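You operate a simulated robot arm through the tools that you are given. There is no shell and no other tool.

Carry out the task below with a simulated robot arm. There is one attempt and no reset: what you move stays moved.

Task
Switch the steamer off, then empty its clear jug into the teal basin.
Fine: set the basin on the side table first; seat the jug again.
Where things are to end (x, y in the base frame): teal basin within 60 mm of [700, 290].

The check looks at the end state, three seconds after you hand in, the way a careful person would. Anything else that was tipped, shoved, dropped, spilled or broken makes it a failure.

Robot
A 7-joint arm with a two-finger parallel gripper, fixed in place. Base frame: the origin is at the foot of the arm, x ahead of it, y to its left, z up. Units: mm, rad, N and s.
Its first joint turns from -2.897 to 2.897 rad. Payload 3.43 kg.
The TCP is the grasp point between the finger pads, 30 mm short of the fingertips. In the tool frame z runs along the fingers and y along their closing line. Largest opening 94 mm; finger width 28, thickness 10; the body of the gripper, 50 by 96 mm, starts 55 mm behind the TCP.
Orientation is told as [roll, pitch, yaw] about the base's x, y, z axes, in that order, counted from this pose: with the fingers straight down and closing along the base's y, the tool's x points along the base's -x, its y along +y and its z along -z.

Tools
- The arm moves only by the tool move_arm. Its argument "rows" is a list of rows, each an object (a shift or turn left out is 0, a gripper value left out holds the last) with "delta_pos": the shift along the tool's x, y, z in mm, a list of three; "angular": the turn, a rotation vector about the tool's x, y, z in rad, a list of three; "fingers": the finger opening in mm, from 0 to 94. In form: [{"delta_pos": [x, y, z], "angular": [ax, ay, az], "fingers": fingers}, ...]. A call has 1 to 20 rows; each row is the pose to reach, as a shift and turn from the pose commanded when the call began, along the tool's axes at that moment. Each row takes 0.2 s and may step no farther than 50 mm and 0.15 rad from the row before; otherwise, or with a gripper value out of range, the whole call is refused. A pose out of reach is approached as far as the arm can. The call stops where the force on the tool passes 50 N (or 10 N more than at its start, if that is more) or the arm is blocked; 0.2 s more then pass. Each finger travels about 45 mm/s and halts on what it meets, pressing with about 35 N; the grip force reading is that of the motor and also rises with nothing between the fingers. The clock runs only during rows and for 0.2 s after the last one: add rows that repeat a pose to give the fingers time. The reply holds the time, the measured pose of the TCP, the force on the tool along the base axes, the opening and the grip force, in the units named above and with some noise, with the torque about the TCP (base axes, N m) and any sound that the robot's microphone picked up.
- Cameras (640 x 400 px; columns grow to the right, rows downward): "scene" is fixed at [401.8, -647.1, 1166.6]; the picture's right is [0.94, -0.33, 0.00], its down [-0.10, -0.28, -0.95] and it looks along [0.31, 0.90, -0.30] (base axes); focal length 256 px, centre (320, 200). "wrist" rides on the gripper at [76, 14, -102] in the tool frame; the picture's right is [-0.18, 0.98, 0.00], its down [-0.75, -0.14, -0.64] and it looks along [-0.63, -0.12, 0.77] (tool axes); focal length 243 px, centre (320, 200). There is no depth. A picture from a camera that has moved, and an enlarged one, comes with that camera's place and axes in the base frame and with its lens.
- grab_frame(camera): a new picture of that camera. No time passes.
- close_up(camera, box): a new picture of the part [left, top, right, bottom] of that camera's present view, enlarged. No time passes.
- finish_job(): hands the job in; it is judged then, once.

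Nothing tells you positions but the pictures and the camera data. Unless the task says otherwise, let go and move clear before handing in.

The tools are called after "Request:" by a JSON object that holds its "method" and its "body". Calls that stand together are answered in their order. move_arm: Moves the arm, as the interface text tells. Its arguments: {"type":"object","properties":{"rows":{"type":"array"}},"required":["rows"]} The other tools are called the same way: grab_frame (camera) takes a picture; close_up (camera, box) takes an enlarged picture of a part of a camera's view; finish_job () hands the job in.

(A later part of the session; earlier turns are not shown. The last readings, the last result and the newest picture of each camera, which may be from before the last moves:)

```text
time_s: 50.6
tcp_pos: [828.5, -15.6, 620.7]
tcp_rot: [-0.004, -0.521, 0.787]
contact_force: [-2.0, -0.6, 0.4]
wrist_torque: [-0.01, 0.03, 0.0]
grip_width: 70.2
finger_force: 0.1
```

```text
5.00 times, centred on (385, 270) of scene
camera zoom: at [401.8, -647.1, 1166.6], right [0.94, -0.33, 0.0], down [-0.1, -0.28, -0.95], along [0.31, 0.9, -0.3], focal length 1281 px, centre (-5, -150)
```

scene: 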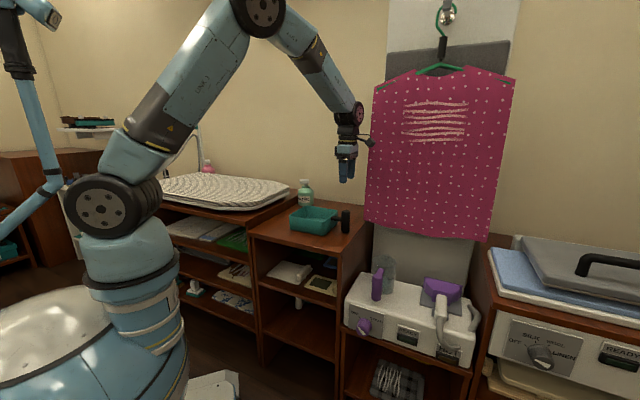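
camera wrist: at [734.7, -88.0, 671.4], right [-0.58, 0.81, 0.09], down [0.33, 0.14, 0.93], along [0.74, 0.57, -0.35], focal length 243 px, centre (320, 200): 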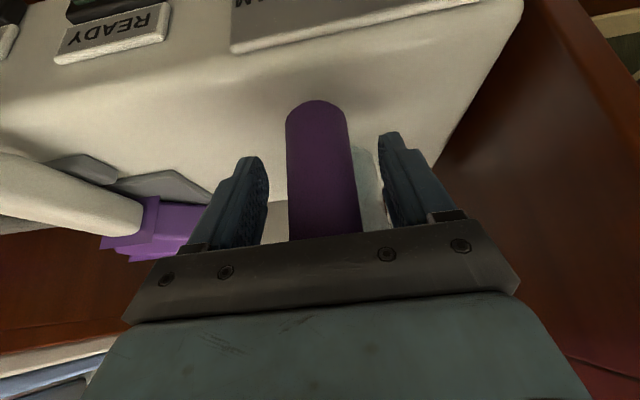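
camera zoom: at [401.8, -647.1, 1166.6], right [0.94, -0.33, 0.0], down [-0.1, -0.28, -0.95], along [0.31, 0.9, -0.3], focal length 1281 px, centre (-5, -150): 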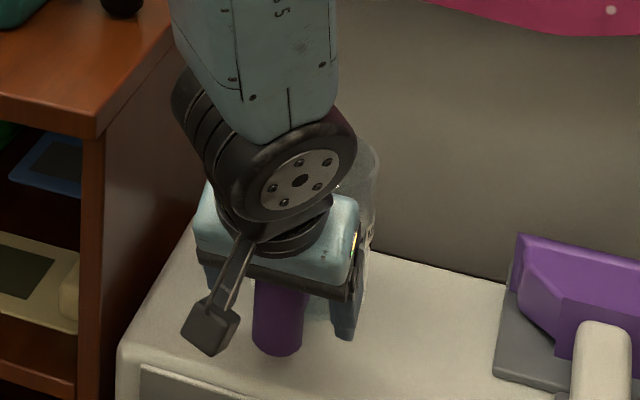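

Request:
{"method": "move_arm", "body": {"rows": [{"delta_pos": [0, 0, 0], "fingers": 15}, {"delta_pos": [0, 0, 0], "fingers": 15}, {"delta_pos": [0, 0, 0], "fingers": 15}, {"delta_pos": [0, 0, 0], "fingers": 15}, {"delta_pos": [0, 0, 0], "fingers": 15}]}}

Request:
{"method": "grab_frame", "body": {"camera": "wrist"}}

```text
time_s: 51.8
tcp_pos: [828.0, -14.6, 620.7]
tcp_rot: [-0.005, -0.52, 0.787]
contact_force: [-0.7, 1.1, 0.9]
wrist_torque: [0.02, 0.06, 0.09]
grip_width: 36.5
finger_force: 34.8
```

```text
taken
camera wrist: at [734.6, -87.9, 671.6], right [-0.58, 0.81, 0.09], down [0.33, 0.14, 0.93], along [0.74, 0.57, -0.35], focal length 243 px, centre (320, 200)
```

wrist: 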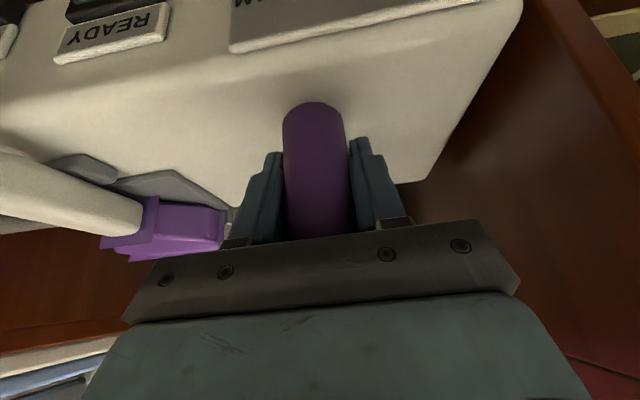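

The handle is gripped at 36.5 mm, at TCP (828.0, -14.6, 620.7). I'll do a slow vertical test lift of 15 mm.

Request:
{"method": "move_arm", "body": {"rows": [{"delta_pos": [-1.5, 0, -2.6], "fingers": 15}, {"delta_pos": [-3.5, 0, -6.1], "fingers": 15}, {"delta_pos": [-5.5, 0, -9.5], "fingers": 15}, {"delta_pos": [-7.5, -0.1, -13], "fingers": 15}, {"delta_pos": [-7.5, -0.1, -13], "fingers": 15}]}}

Request:
{"method": "grab_frame", "body": {"camera": "wrist"}}

Request:
{"method": "close_up", "body": {"camera": "scene", "box": [345, 230, 425, 310]}}

```text
time_s: 53.0
tcp_pos: [828.5, -14.8, 634.4]
tcp_rot: [-0.004, -0.52, 0.788]
contact_force: [-0.4, -0.5, -4.8]
wrist_torque: [-0.2, 0.16, -0.02]
grip_width: 36.6
finger_force: 35.4
```

```text
taken
camera wrist: at [734.6, -87.9, 685.8], right [-0.58, 0.81, 0.09], down [0.33, 0.14, 0.93], along [0.74, 0.57, -0.35], focal length 243 px, centre (320, 200)
```

wrist: 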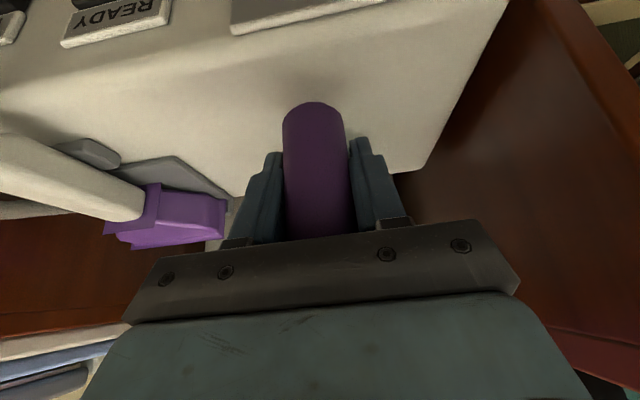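

```text
5.00 times, centred on (385, 270) of scene
camera zoom: at [401.8, -647.1, 1166.6], right [0.94, -0.33, 0.0], down [-0.1, -0.28, -0.95], along [0.31, 0.9, -0.3], focal length 1281 px, centre (-5, -150)
```

zoom: 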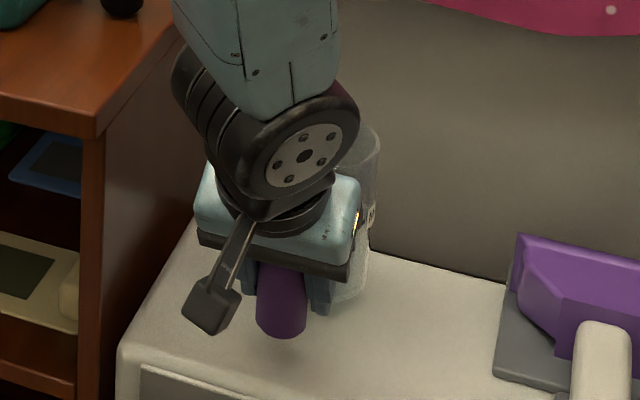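

The jug lifted cleanly at about 4.8 N with low torque. I'll raise it smoothly to clear the side table and basin, keeping it upright.

Request:
{"method": "move_arm", "body": {"rows": [{"delta_pos": [-4, 0, -6.9], "fingers": 15}, {"delta_pos": [-12.4, -0.1, -21.7]}, {"delta_pos": [-24.8, -0.2, -43.4]}, {"delta_pos": [-39.8, -0.3, -69.4]}, {"delta_pos": [-54.7, -0.4, -95.5]}, {"delta_pos": [-69.6, -0.5, -121.5]}, {"delta_pos": [-84.5, -0.6, -147.5]}, {"delta_pos": [-99.4, -0.7, -173.6]}, {"delta_pos": [-114.3, -0.8, -199.6]}, {"delta_pos": [-129.2, -0.9, -225.6]}, {"delta_pos": [-144.1, -1, -251.7]}, {"delta_pos": [-156.5, -1.1, -273.4]}, {"delta_pos": [-166.5, -1.2, -290.7]}, {"delta_pos": [-171.4, -1.2, -299.4]}, {"delta_pos": [-173.9, -1.2, -303.7]}, {"delta_pos": [-173.9, -1.2, -303.7]}]}}

Request:
{"method": "grab_frame", "body": {"camera": "wrist"}}

Request:
{"method": "grab_frame", "body": {"camera": "scene"}}

Request:
{"method": "close_up", "body": {"camera": "scene", "box": [320, 110, 480, 220]}}

```text
time_s: 56.4
tcp_pos: [826.2, -15.9, 984.3]
tcp_rot: [-0.005, -0.522, 0.787]
contact_force: [-0.1, 0.8, -3.7]
wrist_torque: [-0.16, 0.16, 0.0]
grip_width: 36.5
finger_force: 35.2
```

```text
taken
camera wrist: at [733.5, -88.1, 1035.0], right [-0.58, 0.81, 0.09], down [0.33, 0.14, 0.93], along [0.74, 0.57, -0.35], focal length 243 px, centre (320, 200)
```

wrist: 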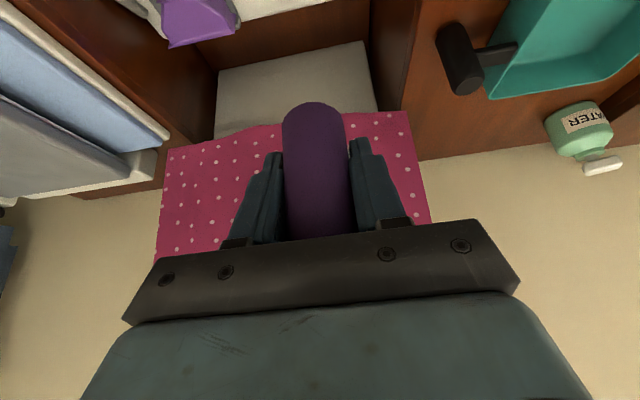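

```text
taken
```

scene: 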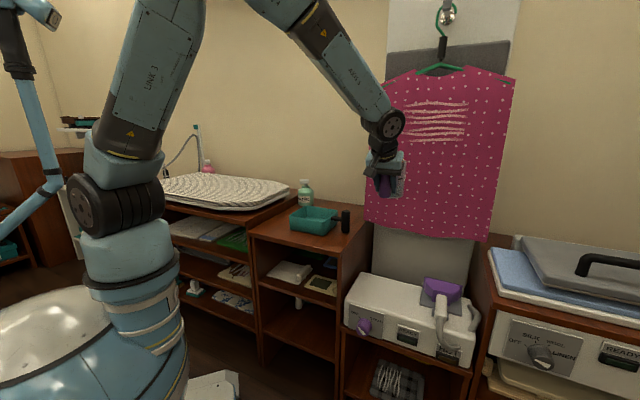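

```text
3.64 times, centred on (400, 165) of scene
camera zoom: at [401.8, -647.1, 1166.6], right [0.94, -0.33, 0.0], down [-0.1, -0.28, -0.95], along [0.31, 0.9, -0.3], focal length 932 px, centre (29, 327)
```

zoom: 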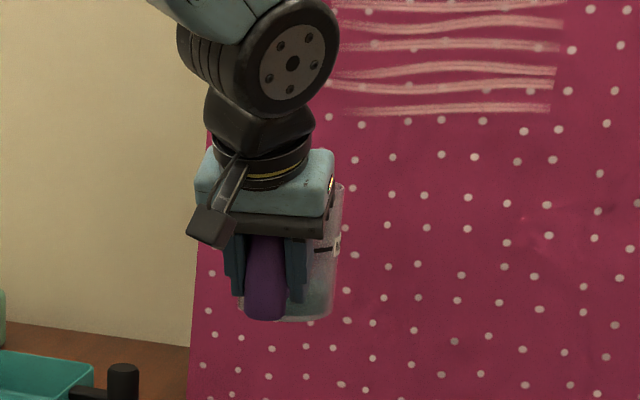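

The jug is upright and steady at z≈984, with the shirt about 110 mm behind it. I'll carry it to beside the basin while turning so it will pour along +y, with the spout over the basin.

Request:
{"method": "move_arm", "body": {"rows": [{"delta_pos": [-0.5, 5.9, 0.2], "angular": [-0.0117, -0.0001, -0.0204], "fingers": 15}, {"delta_pos": [-1.6, 19.7, 0.8], "angular": [-0.0391, -0.0003, -0.068]}, {"delta_pos": [-3.1, 37.4, 1.4], "angular": [-0.0743, -0.0006, -0.1291]}, {"delta_pos": [-4.8, 57, 2.2], "angular": [-0.1134, -0.001, -0.1971]}, {"delta_pos": [-6.4, 76.7, 3], "angular": [-0.1525, -0.0013, -0.265]}, {"delta_pos": [-8, 96.3, 3.7], "angular": [-0.1915, -0.0017, -0.333]}, {"delta_pos": [-9.7, 116, 4.5], "angular": [-0.2306, -0.002, -0.401]}, {"delta_pos": [-11.3, 135.7, 5.2], "angular": [-0.2697, -0.0023, -0.4689]}, {"delta_pos": [-13, 155.3, 6], "angular": [-0.3088, -0.0027, -0.5369]}, {"delta_pos": [-14.4, 173, 6.7], "angular": [-0.344, -0.003, -0.598]}, {"delta_pos": [-15.6, 186.8, 7.2], "angular": [-0.3714, -0.0032, -0.6456]}, {"delta_pos": [-16.4, 196.6, 7.6], "angular": [-0.3909, -0.0034, -0.6796]}, {"delta_pos": [-16.4, 196.6, 7.6], "angular": [-0.3909, -0.0034, -0.6796]}]}}

Request:
{"method": "grab_frame", "body": {"camera": "wrist"}}

Request:
{"method": "grab_frame", "body": {"camera": "scene"}}

Request:
{"method": "close_up", "body": {"camera": "scene", "box": [260, 110, 420, 250]}}

```text
time_s: 59.2
tcp_pos: [701.7, 136.2, 984.4]
tcp_rot: [-0.003, -0.521, 1.572]
contact_force: [0.8, -0.2, -3.5]
wrist_torque: [-0.26, 0.0, -0.01]
grip_width: 36.5
finger_force: 34.5
```

```text
taken
camera wrist: at [686.5, 18.8, 1035.8], right [-0.98, 0.16, 0.09], down [0.14, 0.33, 0.93], along [0.12, 0.93, -0.35], focal length 243 px, centre (320, 200)
```

wrist: 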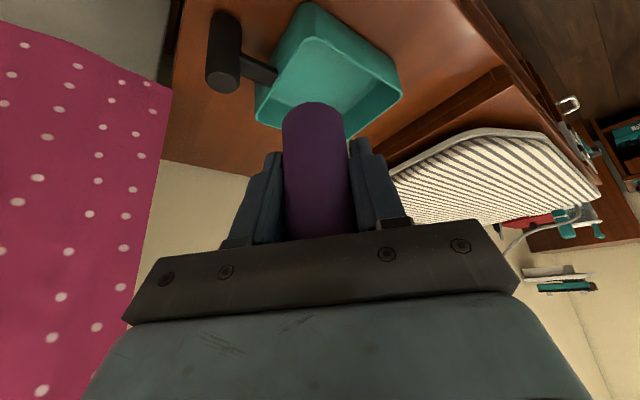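

```text
taken
```

scene: 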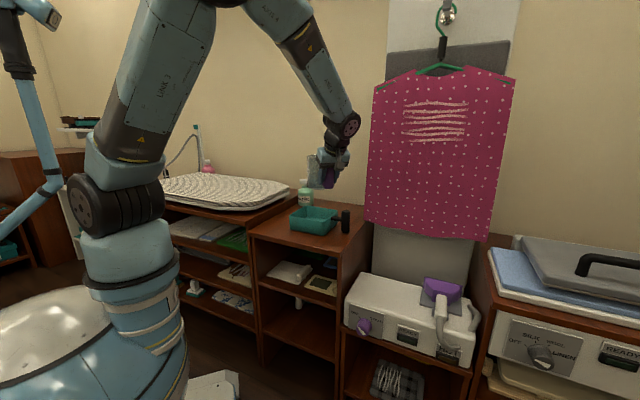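

```text
2.86 times, centred on (340, 180) of scene
camera zoom: at [401.8, -647.1, 1166.6], right [0.94, -0.33, 0.0], down [-0.1, -0.28, -0.95], along [0.31, 0.9, -0.3], focal length 732 px, centre (263, 257)
```

zoom: 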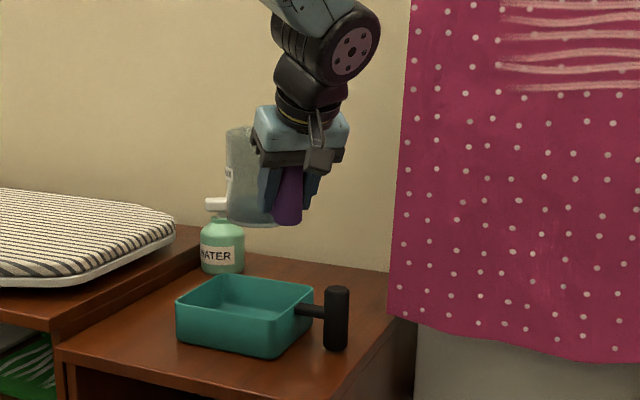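

The jug is over the near side of the basin, upright. I'll start tilting it towards +y about the grip axis, keeping the spout above the basin; first stage is 0.7 rad.

Request:
{"method": "move_arm", "body": {"rows": [{"delta_pos": [2.2, 0, -0.5], "angular": [0, 0.05, 0], "fingers": 15}, {"delta_pos": [4.4, 0, -0.9], "angular": [0, 0.1, 0]}, {"delta_pos": [7.7, 0, -1.1], "angular": [0, 0.2, 0]}, {"delta_pos": [9.8, 0, -0.65], "angular": [0, 0.3, 0]}, {"delta_pos": [10.6, 0, 0.5], "angular": [0, 0.4, 0]}, {"delta_pos": [10.1, 0, 2.4], "angular": [0, 0.5, 0]}, {"delta_pos": [8.4, 0, 5.1], "angular": [0, 0.6, 0]}, {"delta_pos": [5.6, 0, 8.3], "angular": [0, 0.7, 0]}, {"delta_pos": [5.6, 0, 8.3], "angular": [0, 0.7, 0]}]}}

Request:
{"method": "grab_frame", "body": {"camera": "wrist"}}

Request:
{"method": "close_up", "body": {"camera": "scene", "box": [260, 110, 420, 250]}}

```text
time_s: 61.2
tcp_pos: [703.0, 135.4, 975.1]
tcp_rot: [-0.002, 0.181, 1.569]
contact_force: [0.2, 0.5, -3.4]
wrist_torque: [-0.12, 0.0, 0.01]
grip_width: 36.8
finger_force: 35.3
```

```text
taken
camera wrist: at [686.4, 79.2, 1090.0], right [-0.98, 0.18, -0.04], down [0.14, 0.86, 0.5], along [0.12, 0.48, -0.87], focal length 243 px, centre (320, 200)
```

wrist: 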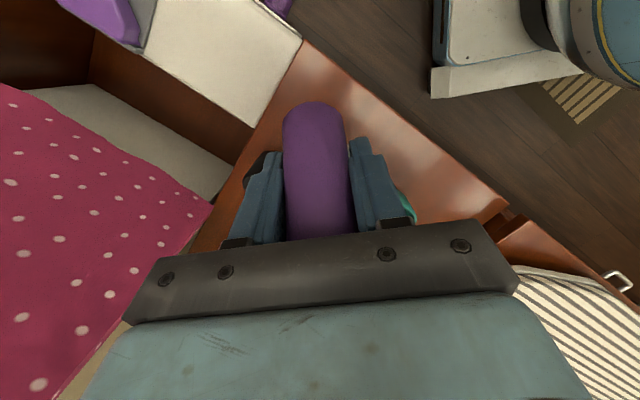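

```text
2.86 times, centred on (340, 180) of scene
camera zoom: at [401.8, -647.1, 1166.6], right [0.94, -0.33, 0.0], down [-0.1, -0.28, -0.95], along [0.31, 0.9, -0.3], focal length 732 px, centre (263, 257)
```

zoom: 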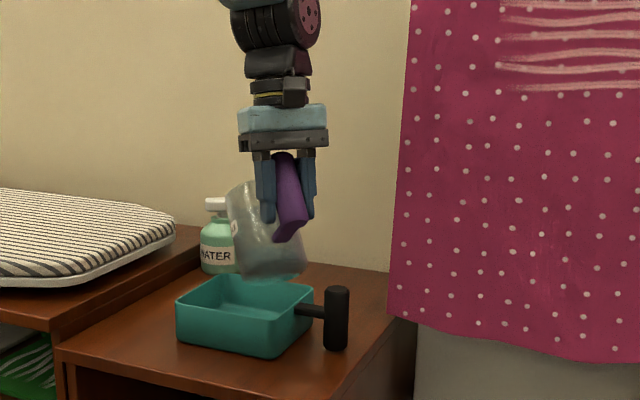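

Request:
{"method": "close_up", "body": {"camera": "scene", "box": [295, 160, 375, 240]}}

```text
5.00 times, centred on (335, 200) of scene
camera zoom: at [401.8, -647.1, 1166.6], right [0.94, -0.33, 0.0], down [-0.1, -0.28, -0.95], along [0.31, 0.9, -0.3], focal length 1281 px, centre (245, 200)
```

zoom: 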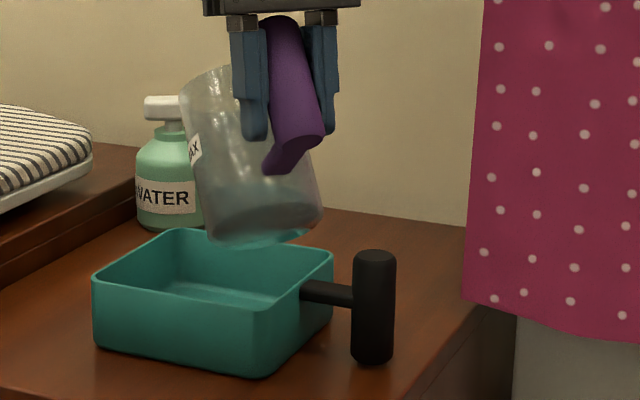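

It's tilted about 40° with no slip, and the water is low in the jug. I'll continue slowly to 1.3 rad.

Request:
{"method": "move_arm", "body": {"rows": [{"delta_pos": [-3.1, 0, -0.6], "angular": [0, 0.06, 0], "fingers": 15}, {"delta_pos": [-6.6, 0, -1.2], "angular": [0, 0.12, 0]}, {"delta_pos": [-10.6, 0, -1.9], "angular": [0, 0.18, 0]}, {"delta_pos": [-15.1, 0, -2.7], "angular": [0, 0.24, 0]}, {"delta_pos": [-19.9, 0, -3.6], "angular": [0, 0.3, 0]}, {"delta_pos": [-25.2, 0, -4.6], "angular": [0, 0.36, 0]}, {"delta_pos": [-30.8, 0, -5.6], "angular": [0, 0.42, 0]}, {"delta_pos": [-36.9, 0, -6.7], "angular": [0, 0.48, 0]}, {"delta_pos": [-43.2, 0, -7.8], "angular": [0, 0.54, 0]}, {"delta_pos": [-49.9, 0, -9], "angular": [0, 0.6, 0]}, {"delta_pos": [-49.9, 0, -9], "angular": [0, 0.6, 0]}]}}

Request:
{"method": "grab_frame", "body": {"camera": "wrist"}}

Request:
{"method": "close_up", "body": {"camera": "scene", "box": [280, 150, 380, 240]}}

```text
time_s: 63.6
tcp_pos: [703.1, 186.3, 975.2]
tcp_rot: [-0.004, 0.779, 1.565]
contact_force: [0.0, 0.4, -2.7]
wrist_torque: [-0.03, 0.01, -0.04]
grip_width: 36.6
finger_force: 34.8
```

```text
taken
camera wrist: at [686.9, 204.5, 1101.3], right [-0.98, 0.13, -0.13], down [0.14, 0.99, -0.07], along [0.12, -0.09, -0.99], focal length 243 px, centre (320, 200)
```

wrist: 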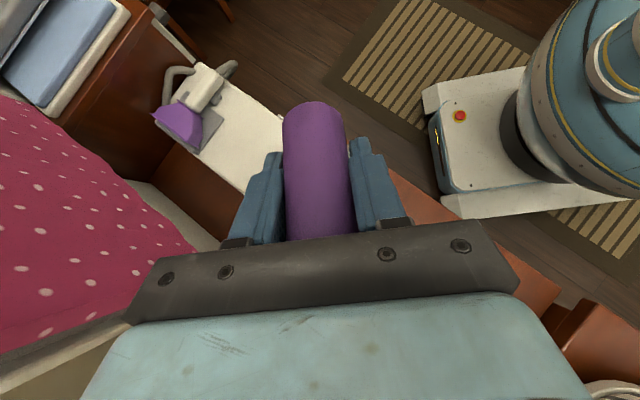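

```text
4.44 times, centred on (330, 195) of scene
camera zoom: at [401.8, -647.1, 1166.6], right [0.94, -0.33, 0.0], down [-0.1, -0.28, -0.95], along [0.31, 0.9, -0.3], focal length 1139 px, centre (276, 222)
```

zoom: 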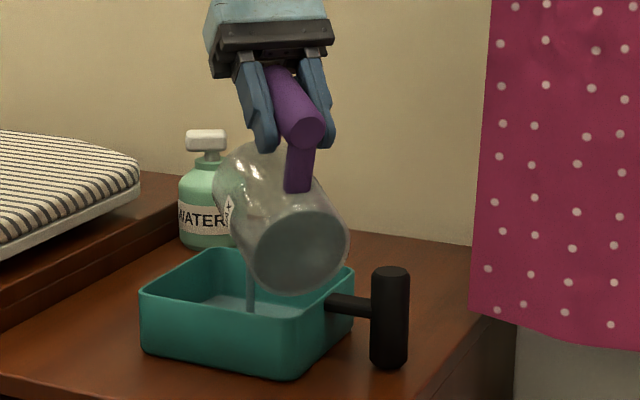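

Water is streaming into the basin. I'll keep tilting slowly to 1.6 rad with the spout held over the same spot.

Request:
{"method": "move_arm", "body": {"rows": [{"delta_pos": [-4.2, 0, -4.1], "angular": [0, 0.05, 0], "fingers": 15}, {"delta_pos": [-8.5, 0, -8.4], "angular": [0, 0.1, 0]}, {"delta_pos": [-13, 0, -12.8], "angular": [0, 0.15, 0]}, {"delta_pos": [-17.5, 0, -17.3], "angular": [0, 0.2, 0]}, {"delta_pos": [-22.2, 0, -21.9], "angular": [0, 0.25, 0]}, {"delta_pos": [-27, 0, -26.6], "angular": [0, 0.3, 0]}, {"delta_pos": [-27, 0, -26.6], "angular": [0, 0.3, 0]}, {"delta_pos": [-27, 0, -26.6], "angular": [0, 0.3, 0]}]}}

Request:
{"method": "grab_frame", "body": {"camera": "wrist"}}

Request:
{"method": "close_up", "body": {"camera": "scene", "box": [280, 150, 380, 240]}}

```text
time_s: 65.4
tcp_pos: [702.1, 224.6, 974.5]
tcp_rot: [-0.007, 1.08, 1.564]
contact_force: [0.8, -0.7, -2.5]
wrist_torque: [0.05, 0.0, 0.02]
grip_width: 36.5
finger_force: 34.2
```

```text
taken
camera wrist: at [686.9, 278.5, 1090.9], right [-0.98, 0.09, -0.17], down [0.14, 0.92, -0.36], along [0.12, -0.38, -0.92], focal length 243 px, centre (320, 200)
```

wrist: 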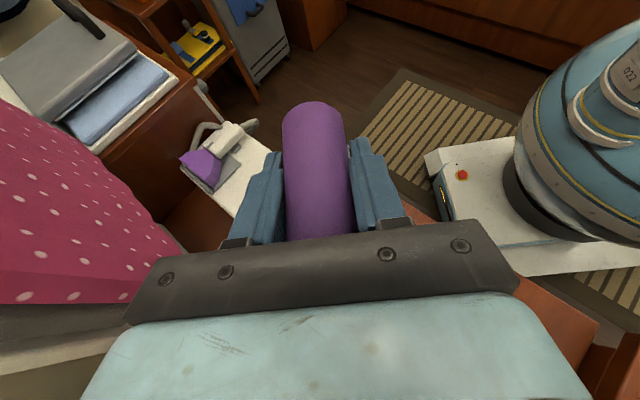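

```text
4.44 times, centred on (330, 195) of scene
camera zoom: at [401.8, -647.1, 1166.6], right [0.94, -0.33, 0.0], down [-0.1, -0.28, -0.95], along [0.31, 0.9, -0.3], focal length 1139 px, centre (276, 222)
```

zoom: 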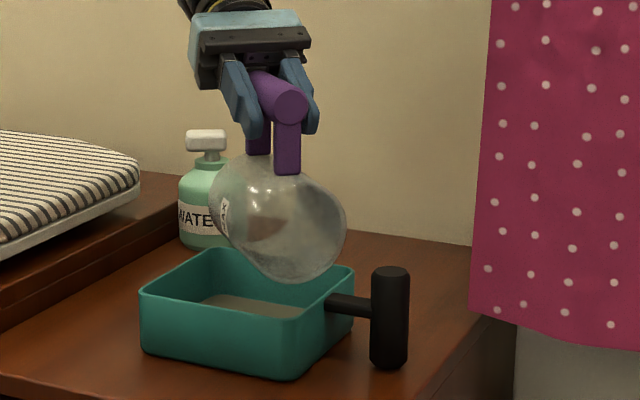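

The stream has finished and the basin holds the water. I'll tilt further to about 1.85 rad and hold, so the last drops drain.

Request:
{"method": "move_arm", "body": {"rows": [{"delta_pos": [-3.3, 0, -6.1], "angular": [0, 0.05, 0], "fingers": 15}, {"delta_pos": [-6.5, 0, -12.2], "angular": [0, 0.1, 0]}, {"delta_pos": [-9.8, 0, -18.3], "angular": [0, 0.15, 0]}, {"delta_pos": [-13.1, 0, -24.5], "angular": [0, 0.2, 0]}, {"delta_pos": [-16.5, 0, -30.9], "angular": [0, 0.25, 0]}, {"delta_pos": [-16.5, 0, -30.9], "angular": [0, 0.25, 0]}, {"delta_pos": [-16.5, 0, -30.9], "angular": [0, 0.25, 0]}, {"delta_pos": [-16.5, 0, -30.9], "angular": [0, 0.25, 0]}, {"delta_pos": [-16.5, 0, -30.9], "angular": [0, 0.25, 0]}, {"delta_pos": [-16.5, 0, -30.9], "angular": [0, 0.25, 0]}]}}

Request:
{"method": "grab_frame", "body": {"camera": "scene"}}

Request:
{"method": "close_up", "body": {"camera": "scene", "box": [280, 150, 380, 240]}}

```text
time_s: 67.6
tcp_pos: [703.0, 259.2, 974.4]
tcp_rot: [-0.014, 1.33, 1.556]
contact_force: [-0.6, -0.2, -3.0]
wrist_torque: [0.09, 0.01, 0.02]
grip_width: 36.4
finger_force: 35.1
```

```text
taken
```

scene: 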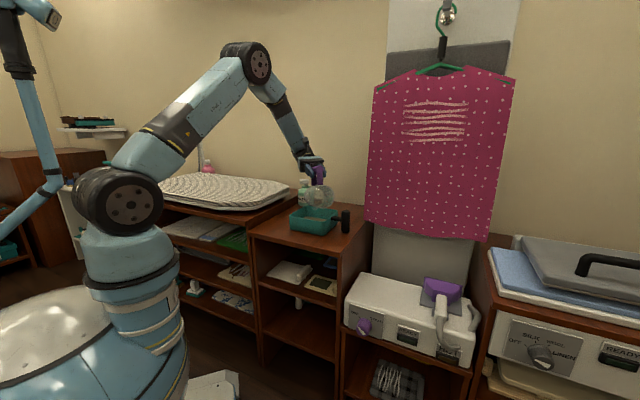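

```text
4.44 times, centred on (330, 195) of scene
camera zoom: at [401.8, -647.1, 1166.6], right [0.94, -0.33, 0.0], down [-0.1, -0.28, -0.95], along [0.31, 0.9, -0.3], focal length 1139 px, centre (276, 222)
```

zoom: 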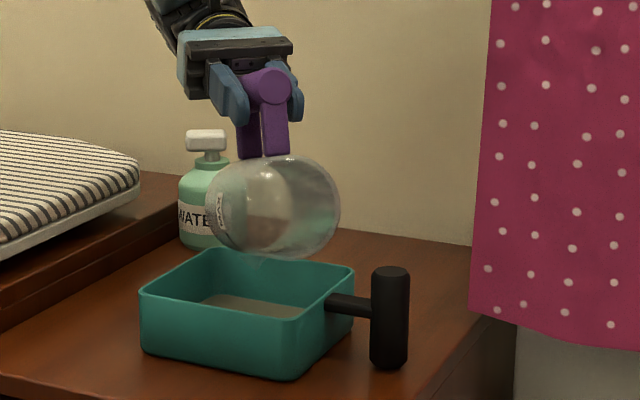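

The jug is past 105° and empty. I'll return it to upright along the same path.

Request:
{"method": "move_arm", "body": {"rows": [{"delta_pos": [3.4, 0, 13.8], "angular": [0, -0.1, 0], "fingers": 15}, {"delta_pos": [6.7, 0, 27.3], "angular": [0, -0.2, 0]}, {"delta_pos": [10, 0, 40.5], "angular": [0, -0.3, 0]}, {"delta_pos": [13.1, 0, 53.1], "angular": [0, -0.4, 0]}, {"delta_pos": [16, 0, 65.1], "angular": [0, -0.5, 0]}, {"delta_pos": [18.8, 0, 76.3], "angular": [0, -0.6, 0]}, {"delta_pos": [21.4, 0, 86.7], "angular": [0, -0.7, 0]}, {"delta_pos": [23.7, 0, 96], "angular": [0, -0.8, 0]}, {"delta_pos": [25.7, 0, 104.4], "angular": [0, -0.9, 0]}, {"delta_pos": [27.5, 0, 111.6], "angular": [0, -1.0, 0]}, {"delta_pos": [29, 0, 117.5], "angular": [0, -1.1, 0]}, {"delta_pos": [31.4, 0, 121.8], "angular": [0, -1.2, 0]}, {"delta_pos": [33.6, 0, 124.9], "angular": [0, -1.3, 0]}, {"delta_pos": [35.3, 0, 126.5], "angular": [0, -1.4, 0]}, {"delta_pos": [36.7, 0, 126.8], "angular": [0, -1.5, 0]}, {"delta_pos": [37.9, 0, 125.7], "angular": [0, -1.6, 0]}, {"delta_pos": [38.7, 0, 123.2], "angular": [0, -1.7, 0]}, {"delta_pos": [39, 0, 119.4], "angular": [0, -1.8, 0]}, {"delta_pos": [39.1, 0, 116.9], "angular": [0, -1.85, 0]}, {"delta_pos": [39.1, 0, 116.9], "angular": [0, -1.85, 0]}]}}

Request:
{"method": "grab_frame", "body": {"camera": "wrist"}}

Request:
{"method": "grab_frame", "body": {"camera": "scene"}}

Request:
{"method": "close_up", "body": {"camera": "scene", "box": [280, 130, 380, 240]}}

```text
time_s: 71.8
tcp_pos: [702.4, 135.3, 985.2]
tcp_rot: [-0.005, -0.521, 1.57]
contact_force: [-1.0, 0.0, -3.2]
wrist_torque: [-0.17, 0.0, 0.0]
grip_width: 36.5
finger_force: 35.0
```

```text
taken
camera wrist: at [685.9, 19.0, 1036.0], right [-0.98, 0.16, 0.09], down [0.14, 0.33, 0.93], along [0.12, 0.93, -0.35], focal length 243 px, centre (320, 200)
```

wrist: 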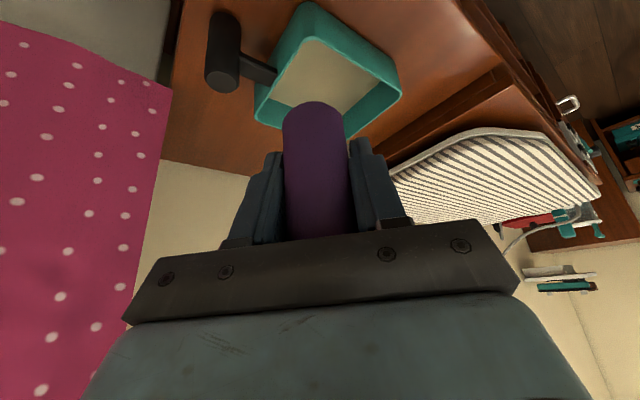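

```text
taken
```

scene: 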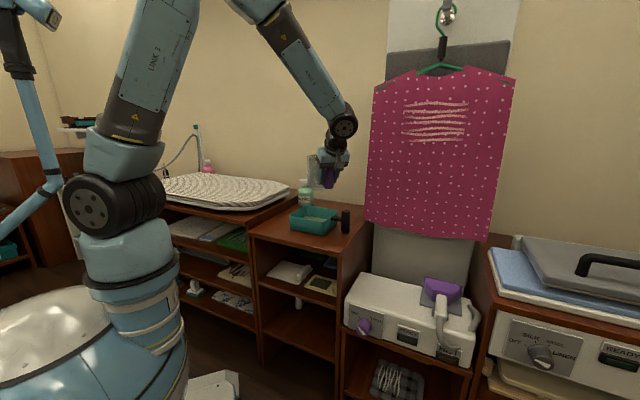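

```text
3.64 times, centred on (330, 185) of scene
camera zoom: at [401.8, -647.1, 1166.6], right [0.94, -0.33, 0.0], down [-0.1, -0.28, -0.95], along [0.31, 0.9, -0.3], focal length 932 px, centre (284, 254)
```

zoom: 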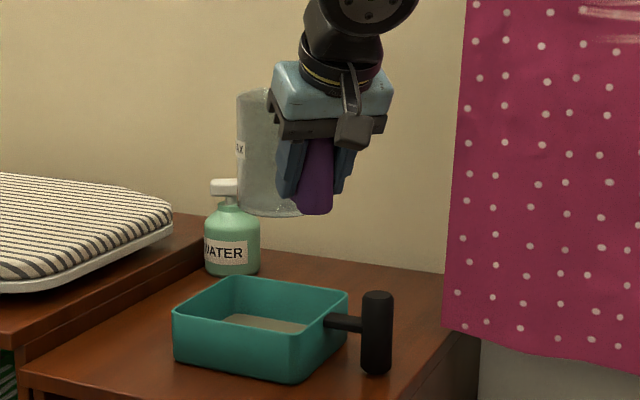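

The jug is upright again. I'll check that it's empty and that the handle hasn't moved in the grip.

Request:
{"method": "close_up", "body": {"camera": "scene", "box": [300, 145, 360, 195]}}

Request:
{"method": "close_up", "body": {"camera": "scene", "box": [285, 195, 365, 245]}}

Request:
{"method": "close_up", "body": {"camera": "wrist", "box": [170, 0, 430, 180]}}

```text
8.00 times, centred on (330, 170) of scene
camera zoom: at [401.8, -647.1, 1166.6], right [0.94, -0.33, 0.0], down [-0.1, -0.28, -0.95], along [0.31, 0.9, -0.3], focal length 2050 px, centre (240, 440)
```

zoom: 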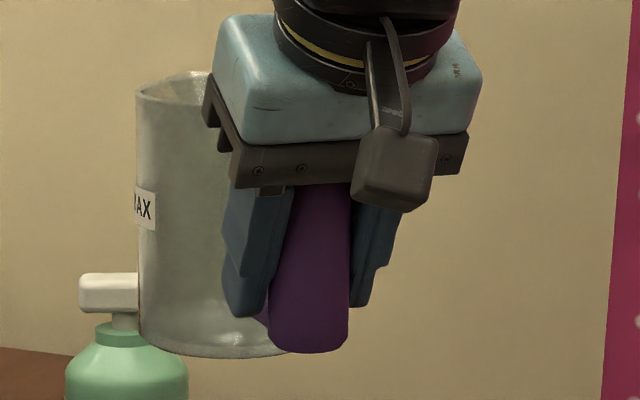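

```text
8.00 times, centred on (325, 220) of scene
camera zoom: at [401.8, -647.1, 1166.6], right [0.94, -0.33, 0.0], down [-0.1, -0.28, -0.95], along [0.31, 0.9, -0.3], focal length 2050 px, centre (280, 40)
```

zoom: 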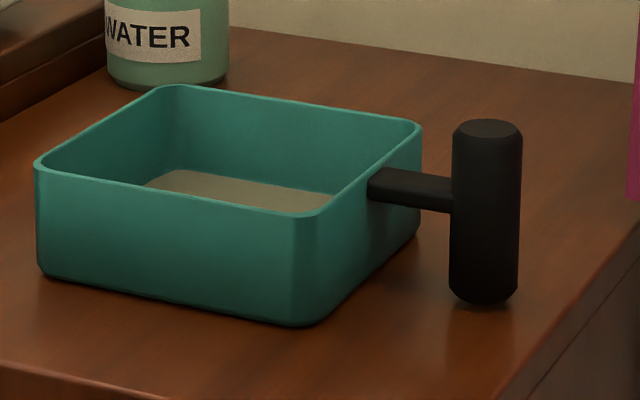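

```text
2.22 times, centred on (300, 90) of wrist
camera zoom: at [685.9, 19.0, 1036.0], right [-0.98, 0.16, 0.09], down [0.14, 0.33, 0.93], along [0.12, 0.93, -0.35], focal length 539 px, centre (364, 444)
```

zoom: 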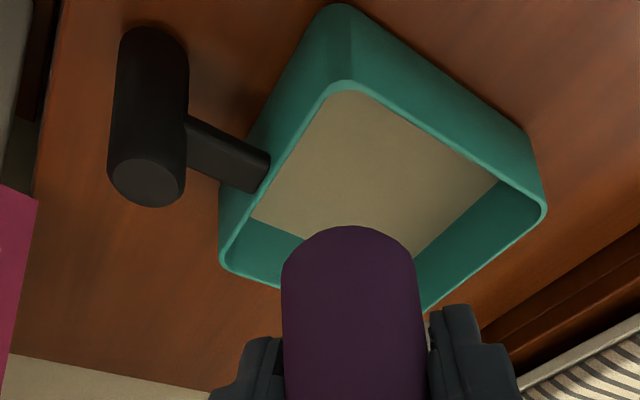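

The jug is empty, the water is in the basin, and the table is dry. I'll carry the jug back above its seat by reversing the swing.

Request:
{"method": "move_arm", "body": {"rows": [{"delta_pos": [3.9, -3.8, -2.2], "angular": [0.0117, 0.0001, 0.0204], "fingers": 15}, {"delta_pos": [13, -12.6, -7.5], "angular": [0.039, 0.0003, 0.068]}, {"delta_pos": [24.8, -23.9, -14.2], "angular": [0.0741, 0.0006, 0.1292]}, {"delta_pos": [37.8, -36.4, -21.6], "angular": [0.1132, 0.001, 0.1972]}, {"delta_pos": [50.8, -49, -29.1], "angular": [0.1522, 0.0013, 0.2652]}, {"delta_pos": [63.8, -61.5, -36.5], "angular": [0.1912, 0.0017, 0.3332]}, {"delta_pos": [76.9, -74.1, -44], "angular": [0.2302, 0.002, 0.4012]}, {"delta_pos": [89.9, -86.7, -51.4], "angular": [0.2692, 0.0023, 0.4692]}, {"delta_pos": [102.9, -99.2, -58.9], "angular": [0.3083, 0.0027, 0.5372]}, {"delta_pos": [114.7, -110.5, -65.6], "angular": [0.3434, 0.003, 0.5984]}, {"delta_pos": [123.8, -119.3, -70.8], "angular": [0.3707, 0.0032, 0.646]}, {"delta_pos": [130.3, -125.6, -74.5], "angular": [0.3902, 0.0034, 0.68]}, {"delta_pos": [130.3, -125.6, -74.5], "angular": [0.3902, 0.0034, 0.68]}, {"delta_pos": [130.3, -125.6, -74.5], "angular": [0.3902, 0.0034, 0.68]}]}}

Request:
{"method": "grab_frame", "body": {"camera": "wrist"}}

Request:
{"method": "grab_frame", "body": {"camera": "scene"}}

```text
time_s: 74.8
tcp_pos: [826.2, -14.4, 984.3]
tcp_rot: [-0.003, -0.521, 0.787]
contact_force: [0.1, -0.6, -3.0]
wrist_torque: [-0.12, 0.11, 0.0]
grip_width: 36.6
finger_force: 35.0
```

```text
taken
camera wrist: at [732.9, -86.5, 1036.5], right [-0.58, 0.81, 0.09], down [0.33, 0.14, 0.93], along [0.74, 0.57, -0.35], focal length 243 px, centre (320, 200)
```

wrist: 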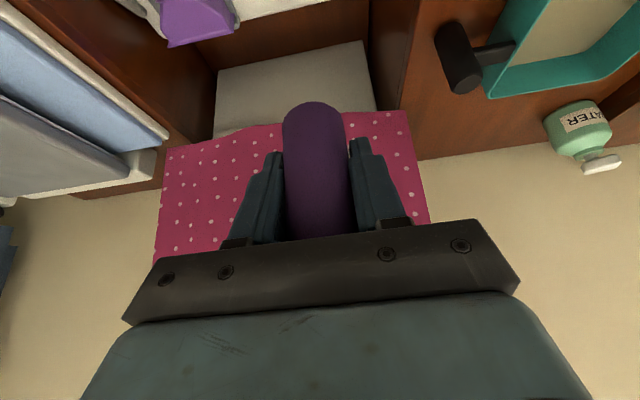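

```text
taken
```

scene: 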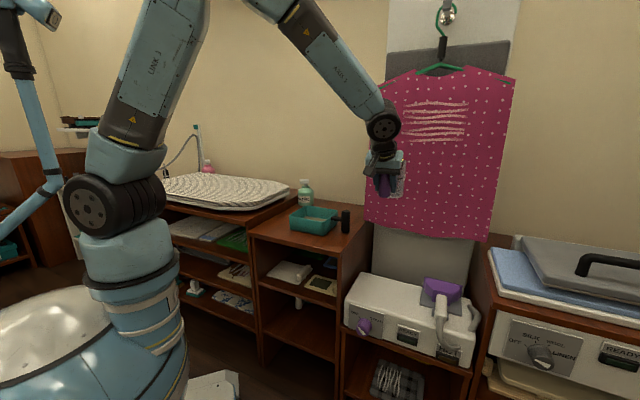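

Request:
{"method": "close_up", "body": {"camera": "scene", "box": [340, 255, 440, 330]}}

Request:
{"method": "close_up", "body": {"camera": "scene", "box": [360, 140, 420, 210]}}

```text
5.33 times, centred on (390, 292) of scene
camera zoom: at [401.8, -647.1, 1166.6], right [0.94, -0.33, 0.0], down [-0.1, -0.28, -0.95], along [0.31, 0.9, -0.3], focal length 1366 px, centre (-53, -293)
```

zoom: 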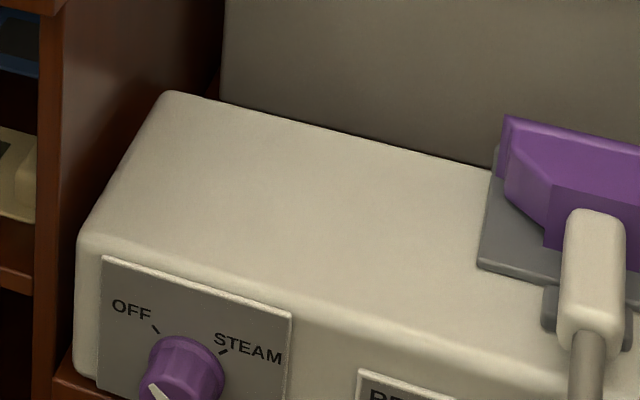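

```text
5.71 times, centred on (390, 175) of scene
camera zoom: at [401.8, -647.1, 1166.6], right [0.94, -0.33, 0.0], down [-0.1, -0.28, -0.95], along [0.31, 0.9, -0.3], focal length 1464 px, centre (-80, 343)
```

zoom: 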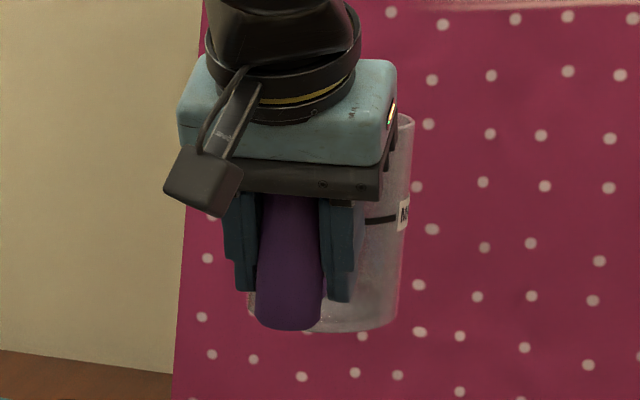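

The steamer top is flat with no recess, so the jug just goes back to the same spot. Lowering smoothly to about 20 mm above it.

Request:
{"method": "move_arm", "body": {"rows": [{"delta_pos": [3.4, 0, 6], "fingers": 15}, {"delta_pos": [11.9, 0, 20.9]}, {"delta_pos": [23.8, -0.1, 41.9]}, {"delta_pos": [37.5, -0.1, 65.8]}, {"delta_pos": [52.8, -0.2, 92.8]}, {"delta_pos": [68.1, -0.2, 119.7]}, {"delta_pos": [83.4, -0.2, 146.6]}, {"delta_pos": [98.8, -0.3, 173.5]}, {"delta_pos": [114.1, -0.3, 200.5]}, {"delta_pos": [129.4, -0.4, 227.4]}, {"delta_pos": [143.1, -0.4, 251.3]}, {"delta_pos": [153.3, -0.5, 269.3]}, {"delta_pos": [161.8, -0.5, 284.2]}, {"delta_pos": [166.9, -0.5, 293.2]}, {"delta_pos": [170.3, -0.5, 299.2]}, {"delta_pos": [170.3, -0.5, 299.2]}]}}

Request:
{"method": "grab_frame", "body": {"camera": "wrist"}}

Request:
{"method": "close_up", "body": {"camera": "scene", "box": [345, 230, 425, 310]}}

```text
time_s: 78.2
tcp_pos: [829.7, -14.5, 640.1]
tcp_rot: [-0.004, -0.519, 0.789]
contact_force: [0.2, -0.6, -3.3]
wrist_torque: [-0.16, 0.16, -0.03]
grip_width: 36.6
finger_force: 35.0
```

```text
taken
camera wrist: at [735.9, -87.7, 691.6], right [-0.58, 0.81, 0.09], down [0.33, 0.14, 0.93], along [0.74, 0.57, -0.35], focal length 243 px, centre (320, 200)
```

wrist: 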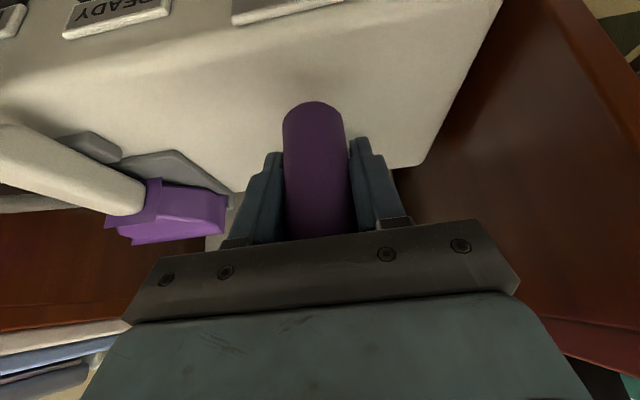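

```text
5.00 times, centred on (385, 270) of scene
camera zoom: at [401.8, -647.1, 1166.6], right [0.94, -0.33, 0.0], down [-0.1, -0.28, -0.95], along [0.31, 0.9, -0.3], focal length 1281 px, centre (-5, -150)
```

zoom: 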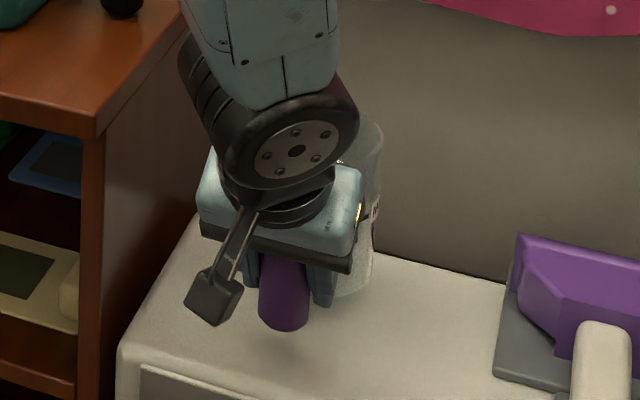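

Position matches the pick-up pose within about 1.5 mm. Lowering the next 15 mm gently.

Request:
{"method": "move_arm", "body": {"rows": [{"delta_pos": [3, 0.4, 4], "fingers": 15}, {"delta_pos": [5.8, 0.9, 8.2]}, {"delta_pos": [8.3, 0.9, 12.5]}, {"delta_pos": [8.3, 0.9, 12.5]}]}}

```text
time_s: 79.2
tcp_pos: [828.4, -14.9, 625.0]
tcp_rot: [-0.005, -0.521, 0.788]
contact_force: [-0.3, -0.2, -2.6]
wrist_torque: [-0.15, 0.12, -0.01]
grip_width: 36.5
finger_force: 35.1
```

Request:
{"method": "move_arm", "body": {"rows": [{"delta_pos": [0.75, 0, 1.3], "fingers": 15}, {"delta_pos": [1.5, 0, 2.6]}, {"delta_pos": [1.5, 0, 2.6]}]}}

```text
time_s: 80.0
tcp_pos: [828.2, -15.0, 622.9]
tcp_rot: [-0.003, -0.522, 0.788]
contact_force: [0.7, 0.1, -3.0]
wrist_torque: [-0.11, 0.12, -0.01]
grip_width: 36.4
finger_force: 34.9
```

The seat should be at TCP z≈620.7, and there's no contact yet. Another 2 mm.

Request:
{"method": "move_arm", "body": {"rows": [{"delta_pos": [0.5, 0, 0.87], "fingers": 15}, {"delta_pos": [1, 0, 1.73]}, {"delta_pos": [1, 0, 1.73]}]}}

```text
time_s: 80.8
tcp_pos: [828.8, -14.2, 621.9]
tcp_rot: [-0.008, -0.521, 0.787]
contact_force: [-3.3, 0.1, 15.7]
wrist_torque: [0.66, -0.23, 0.15]
grip_width: 36.4
finger_force: 34.7
```

It's seated, pressing with about 16 N. I'll relax slightly, then open slowly.

Request:
{"method": "move_arm", "body": {"rows": [{"delta_pos": [-0.35, 0, -0.6], "fingers": 15}, {"delta_pos": [-0.35, 0, -0.6], "fingers": 15}]}}

Request:
{"method": "close_up", "body": {"camera": "scene", "box": [345, 230, 425, 310]}}

```text
time_s: 81.4
tcp_pos: [828.9, -14.6, 621.3]
tcp_rot: [-0.006, -0.52, 0.787]
contact_force: [2.7, 2.8, 7.9]
wrist_torque: [0.46, -0.41, -0.05]
grip_width: 36.6
finger_force: 35.2
```

```text
5.00 times, centred on (385, 270) of scene
camera zoom: at [401.8, -647.1, 1166.6], right [0.94, -0.33, 0.0], down [-0.1, -0.28, -0.95], along [0.31, 0.9, -0.3], focal length 1281 px, centre (-5, -150)
```

zoom: 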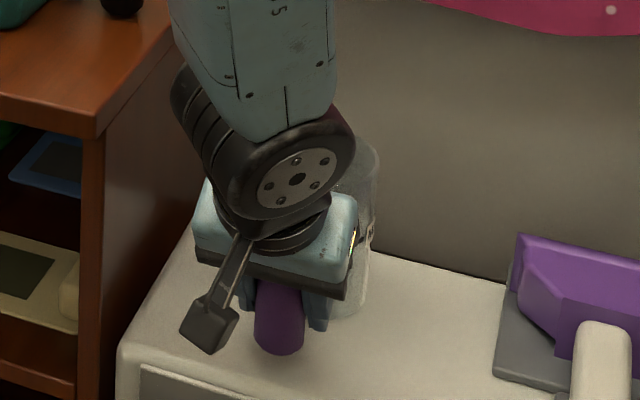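

Request:
{"method": "move_arm", "body": {"rows": [{"delta_pos": [0, 0, 0], "fingers": 42}, {"delta_pos": [0, 0, 0], "fingers": 52}, {"delta_pos": [0, 0, 0], "fingers": 62}, {"delta_pos": [0, 0, 0], "fingers": 70}, {"delta_pos": [0, 0, 0], "fingers": 70}]}}

Request:
{"method": "grab_frame", "body": {"camera": "wrist"}}

```text
time_s: 82.6
tcp_pos: [828.1, -14.1, 621.5]
tcp_rot: [-0.006, -0.519, 0.788]
contact_force: [0.7, 0.6, 0.3]
wrist_torque: [0.0, -0.01, 0.02]
grip_width: 69.9
finger_force: 0.0
```

```text
taken
camera wrist: at [734.0, -87.5, 672.3], right [-0.58, 0.81, 0.09], down [0.33, 0.14, 0.93], along [0.74, 0.57, -0.35], focal length 243 px, centre (320, 200)
```

wrist: 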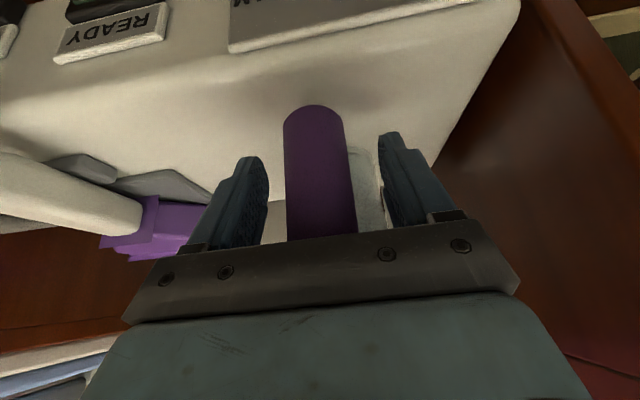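

Released cleanly. I'll back straight out along the approach axis.

Request:
{"method": "move_arm", "body": {"rows": [{"delta_pos": [0, 0, -15], "fingers": 70}, {"delta_pos": [0, 0, -40]}, {"delta_pos": [0, 0, -80]}, {"delta_pos": [0, 0, -120]}, {"delta_pos": [0, 0, -160]}, {"delta_pos": [0, 0, -200]}, {"delta_pos": [0, 0, -200]}]}}

Request:
{"method": "grab_frame", "body": {"camera": "wrist"}}

Request:
{"method": "close_up", "body": {"camera": "scene", "box": [355, 245, 415, 310]}}

Request:
{"method": "grab_frame", "body": {"camera": "scene"}}

```text
time_s: 84.2
tcp_pos: [758.1, -84.6, 794.6]
tcp_rot: [-0.003, -0.52, 0.788]
contact_force: [0.4, -0.3, 1.0]
wrist_torque: [-0.04, 0.01, -0.01]
grip_width: 70.0
finger_force: 0.0
```

```text
taken
camera wrist: at [663.7, -156.8, 845.5], right [-0.58, 0.81, 0.09], down [0.33, 0.14, 0.93], along [0.74, 0.57, -0.35], focal length 243 px, centre (320, 200)
```

wrist: 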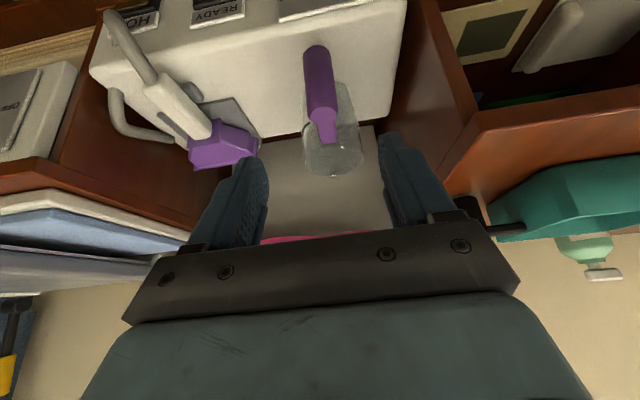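

```text
6.15 times, centred on (385, 278) of scene
camera zoom: at [401.8, -647.1, 1166.6], right [0.94, -0.33, 0.0], down [-0.1, -0.28, -0.95], along [0.31, 0.9, -0.3], focal length 1577 px, centre (-80, -277)
```

zoom: 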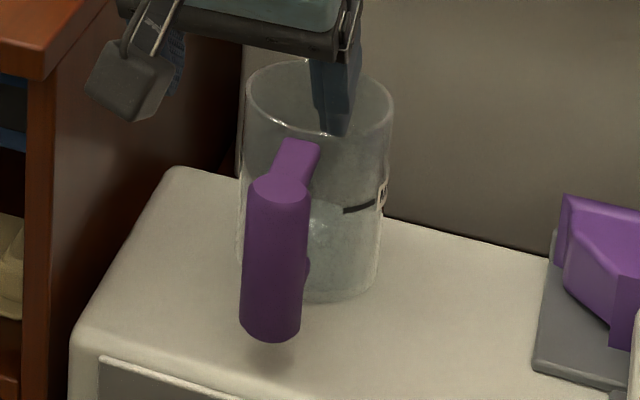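

```text
taken
```

scene: 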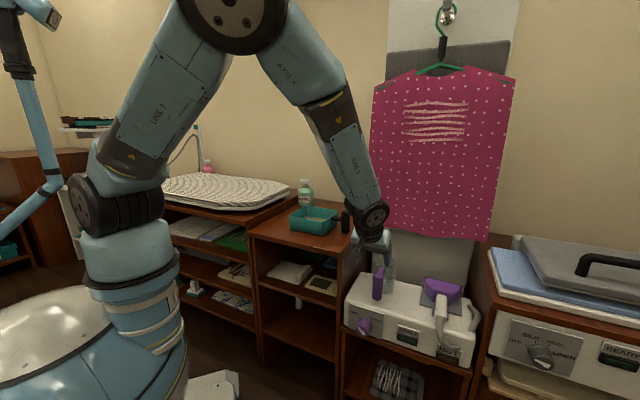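

The jug is standing back on the steamer. To confirm it's seated where it was and upright, I'll return the camera to the exact earlier standoff pose and compare the views.

Request:
{"method": "move_arm", "body": {"rows": [{"delta_pos": [1.6, 1.4, 26]}, {"delta_pos": [3.3, 2.8, 53.5]}, {"delta_pos": [3.3, 2.8, 53.5]}]}}

Request:
{"method": "close_up", "body": {"camera": "wrist", "box": [250, 60, 410, 240]}}

Request:
{"method": "close_up", "body": {"camera": "scene", "box": [335, 220, 435, 320]}}

```text
time_s: 85.0
tcp_pos: [773.3, -67.0, 746.8]
tcp_rot: [-0.005, -0.52, 0.788]
contact_force: [-0.1, -1.2, -0.1]
wrist_torque: [0.01, 0.02, -0.02]
grip_width: 69.9
finger_force: 0.1
```

```text
2.22 times, centred on (330, 150) of wrist
camera zoom: at [679.0, -139.1, 798.3], right [-0.58, 0.81, 0.09], down [0.33, 0.14, 0.93], along [0.74, 0.57, -0.35], focal length 539 px, centre (298, 311)
```

zoom: 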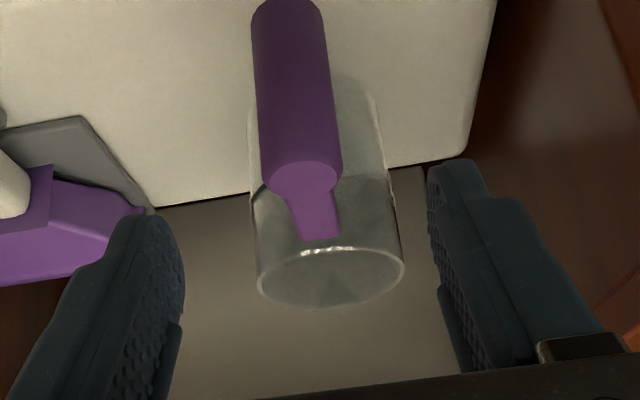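

```text
4.00 times, centred on (385, 270) of scene
camera zoom: at [401.8, -647.1, 1166.6], right [0.94, -0.33, 0.0], down [-0.1, -0.28, -0.95], along [0.31, 0.9, -0.3], focal length 1025 px, centre (60, -80)
```

zoom: 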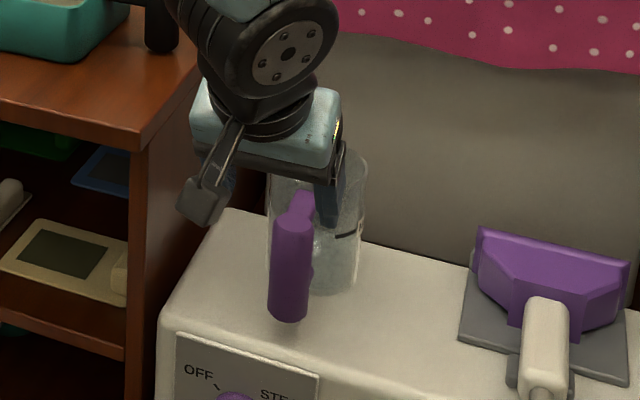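

The jug appears within a few millimetres of where it was. I'll repeat the two earlier reference views to measure precisely whether it shifted or is sitting high.

Request:
{"method": "move_arm", "body": {"rows": [{"delta_pos": [15.5, -4.7, -24.7], "fingers": 70}, {"delta_pos": [31, -9.4, -49.4], "fingers": 94}, {"delta_pos": [46.5, -14.1, -74.2]}, {"delta_pos": [62, -18.8, -98.9]}, {"delta_pos": [62, -18.8, -98.9]}]}}

Request:
{"method": "close_up", "body": {"camera": "wrist", "box": [230, 70, 400, 240]}}

Request:
{"method": "close_up", "body": {"camera": "scene", "box": [355, 245, 415, 310]}}

```text
time_s: 86.2
tcp_pos: [712.9, -153.2, 802.2]
tcp_rot: [-0.003, -0.52, 0.788]
contact_force: [-0.7, -0.1, -0.9]
wrist_torque: [-0.03, 0.0, -0.02]
grip_width: 93.8
finger_force: 0.2
```

```text
2.35 times, centred on (315, 155) of wrist
camera zoom: at [618.0, -224.8, 854.3], right [-0.58, 0.81, 0.09], down [0.33, 0.14, 0.93], along [0.74, 0.57, -0.35], focal length 571 px, centre (332, 306)
```

zoom: 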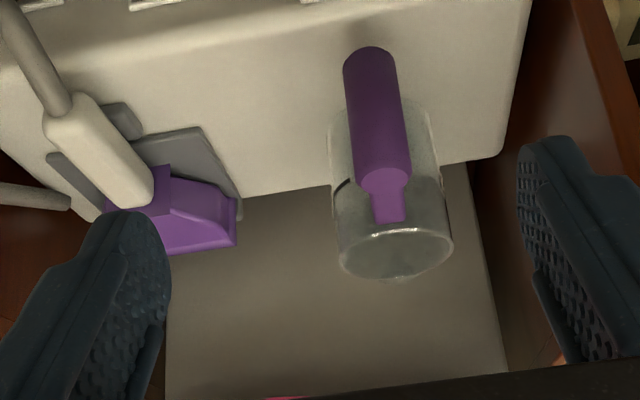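

```text
6.15 times, centred on (385, 278) of scene
camera zoom: at [401.8, -647.1, 1166.6], right [0.94, -0.33, 0.0], down [-0.1, -0.28, -0.95], along [0.31, 0.9, -0.3], focal length 1577 px, centre (-80, -277)
```

zoom: 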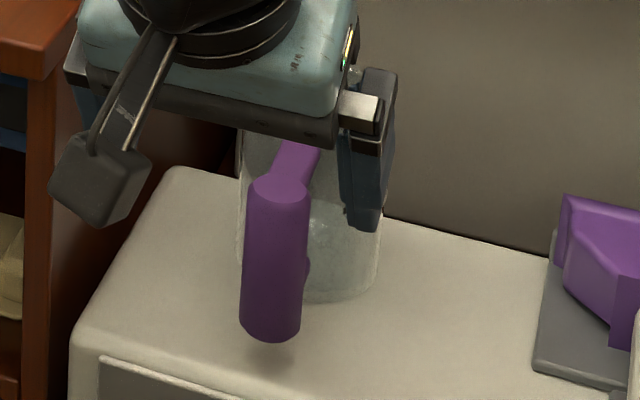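

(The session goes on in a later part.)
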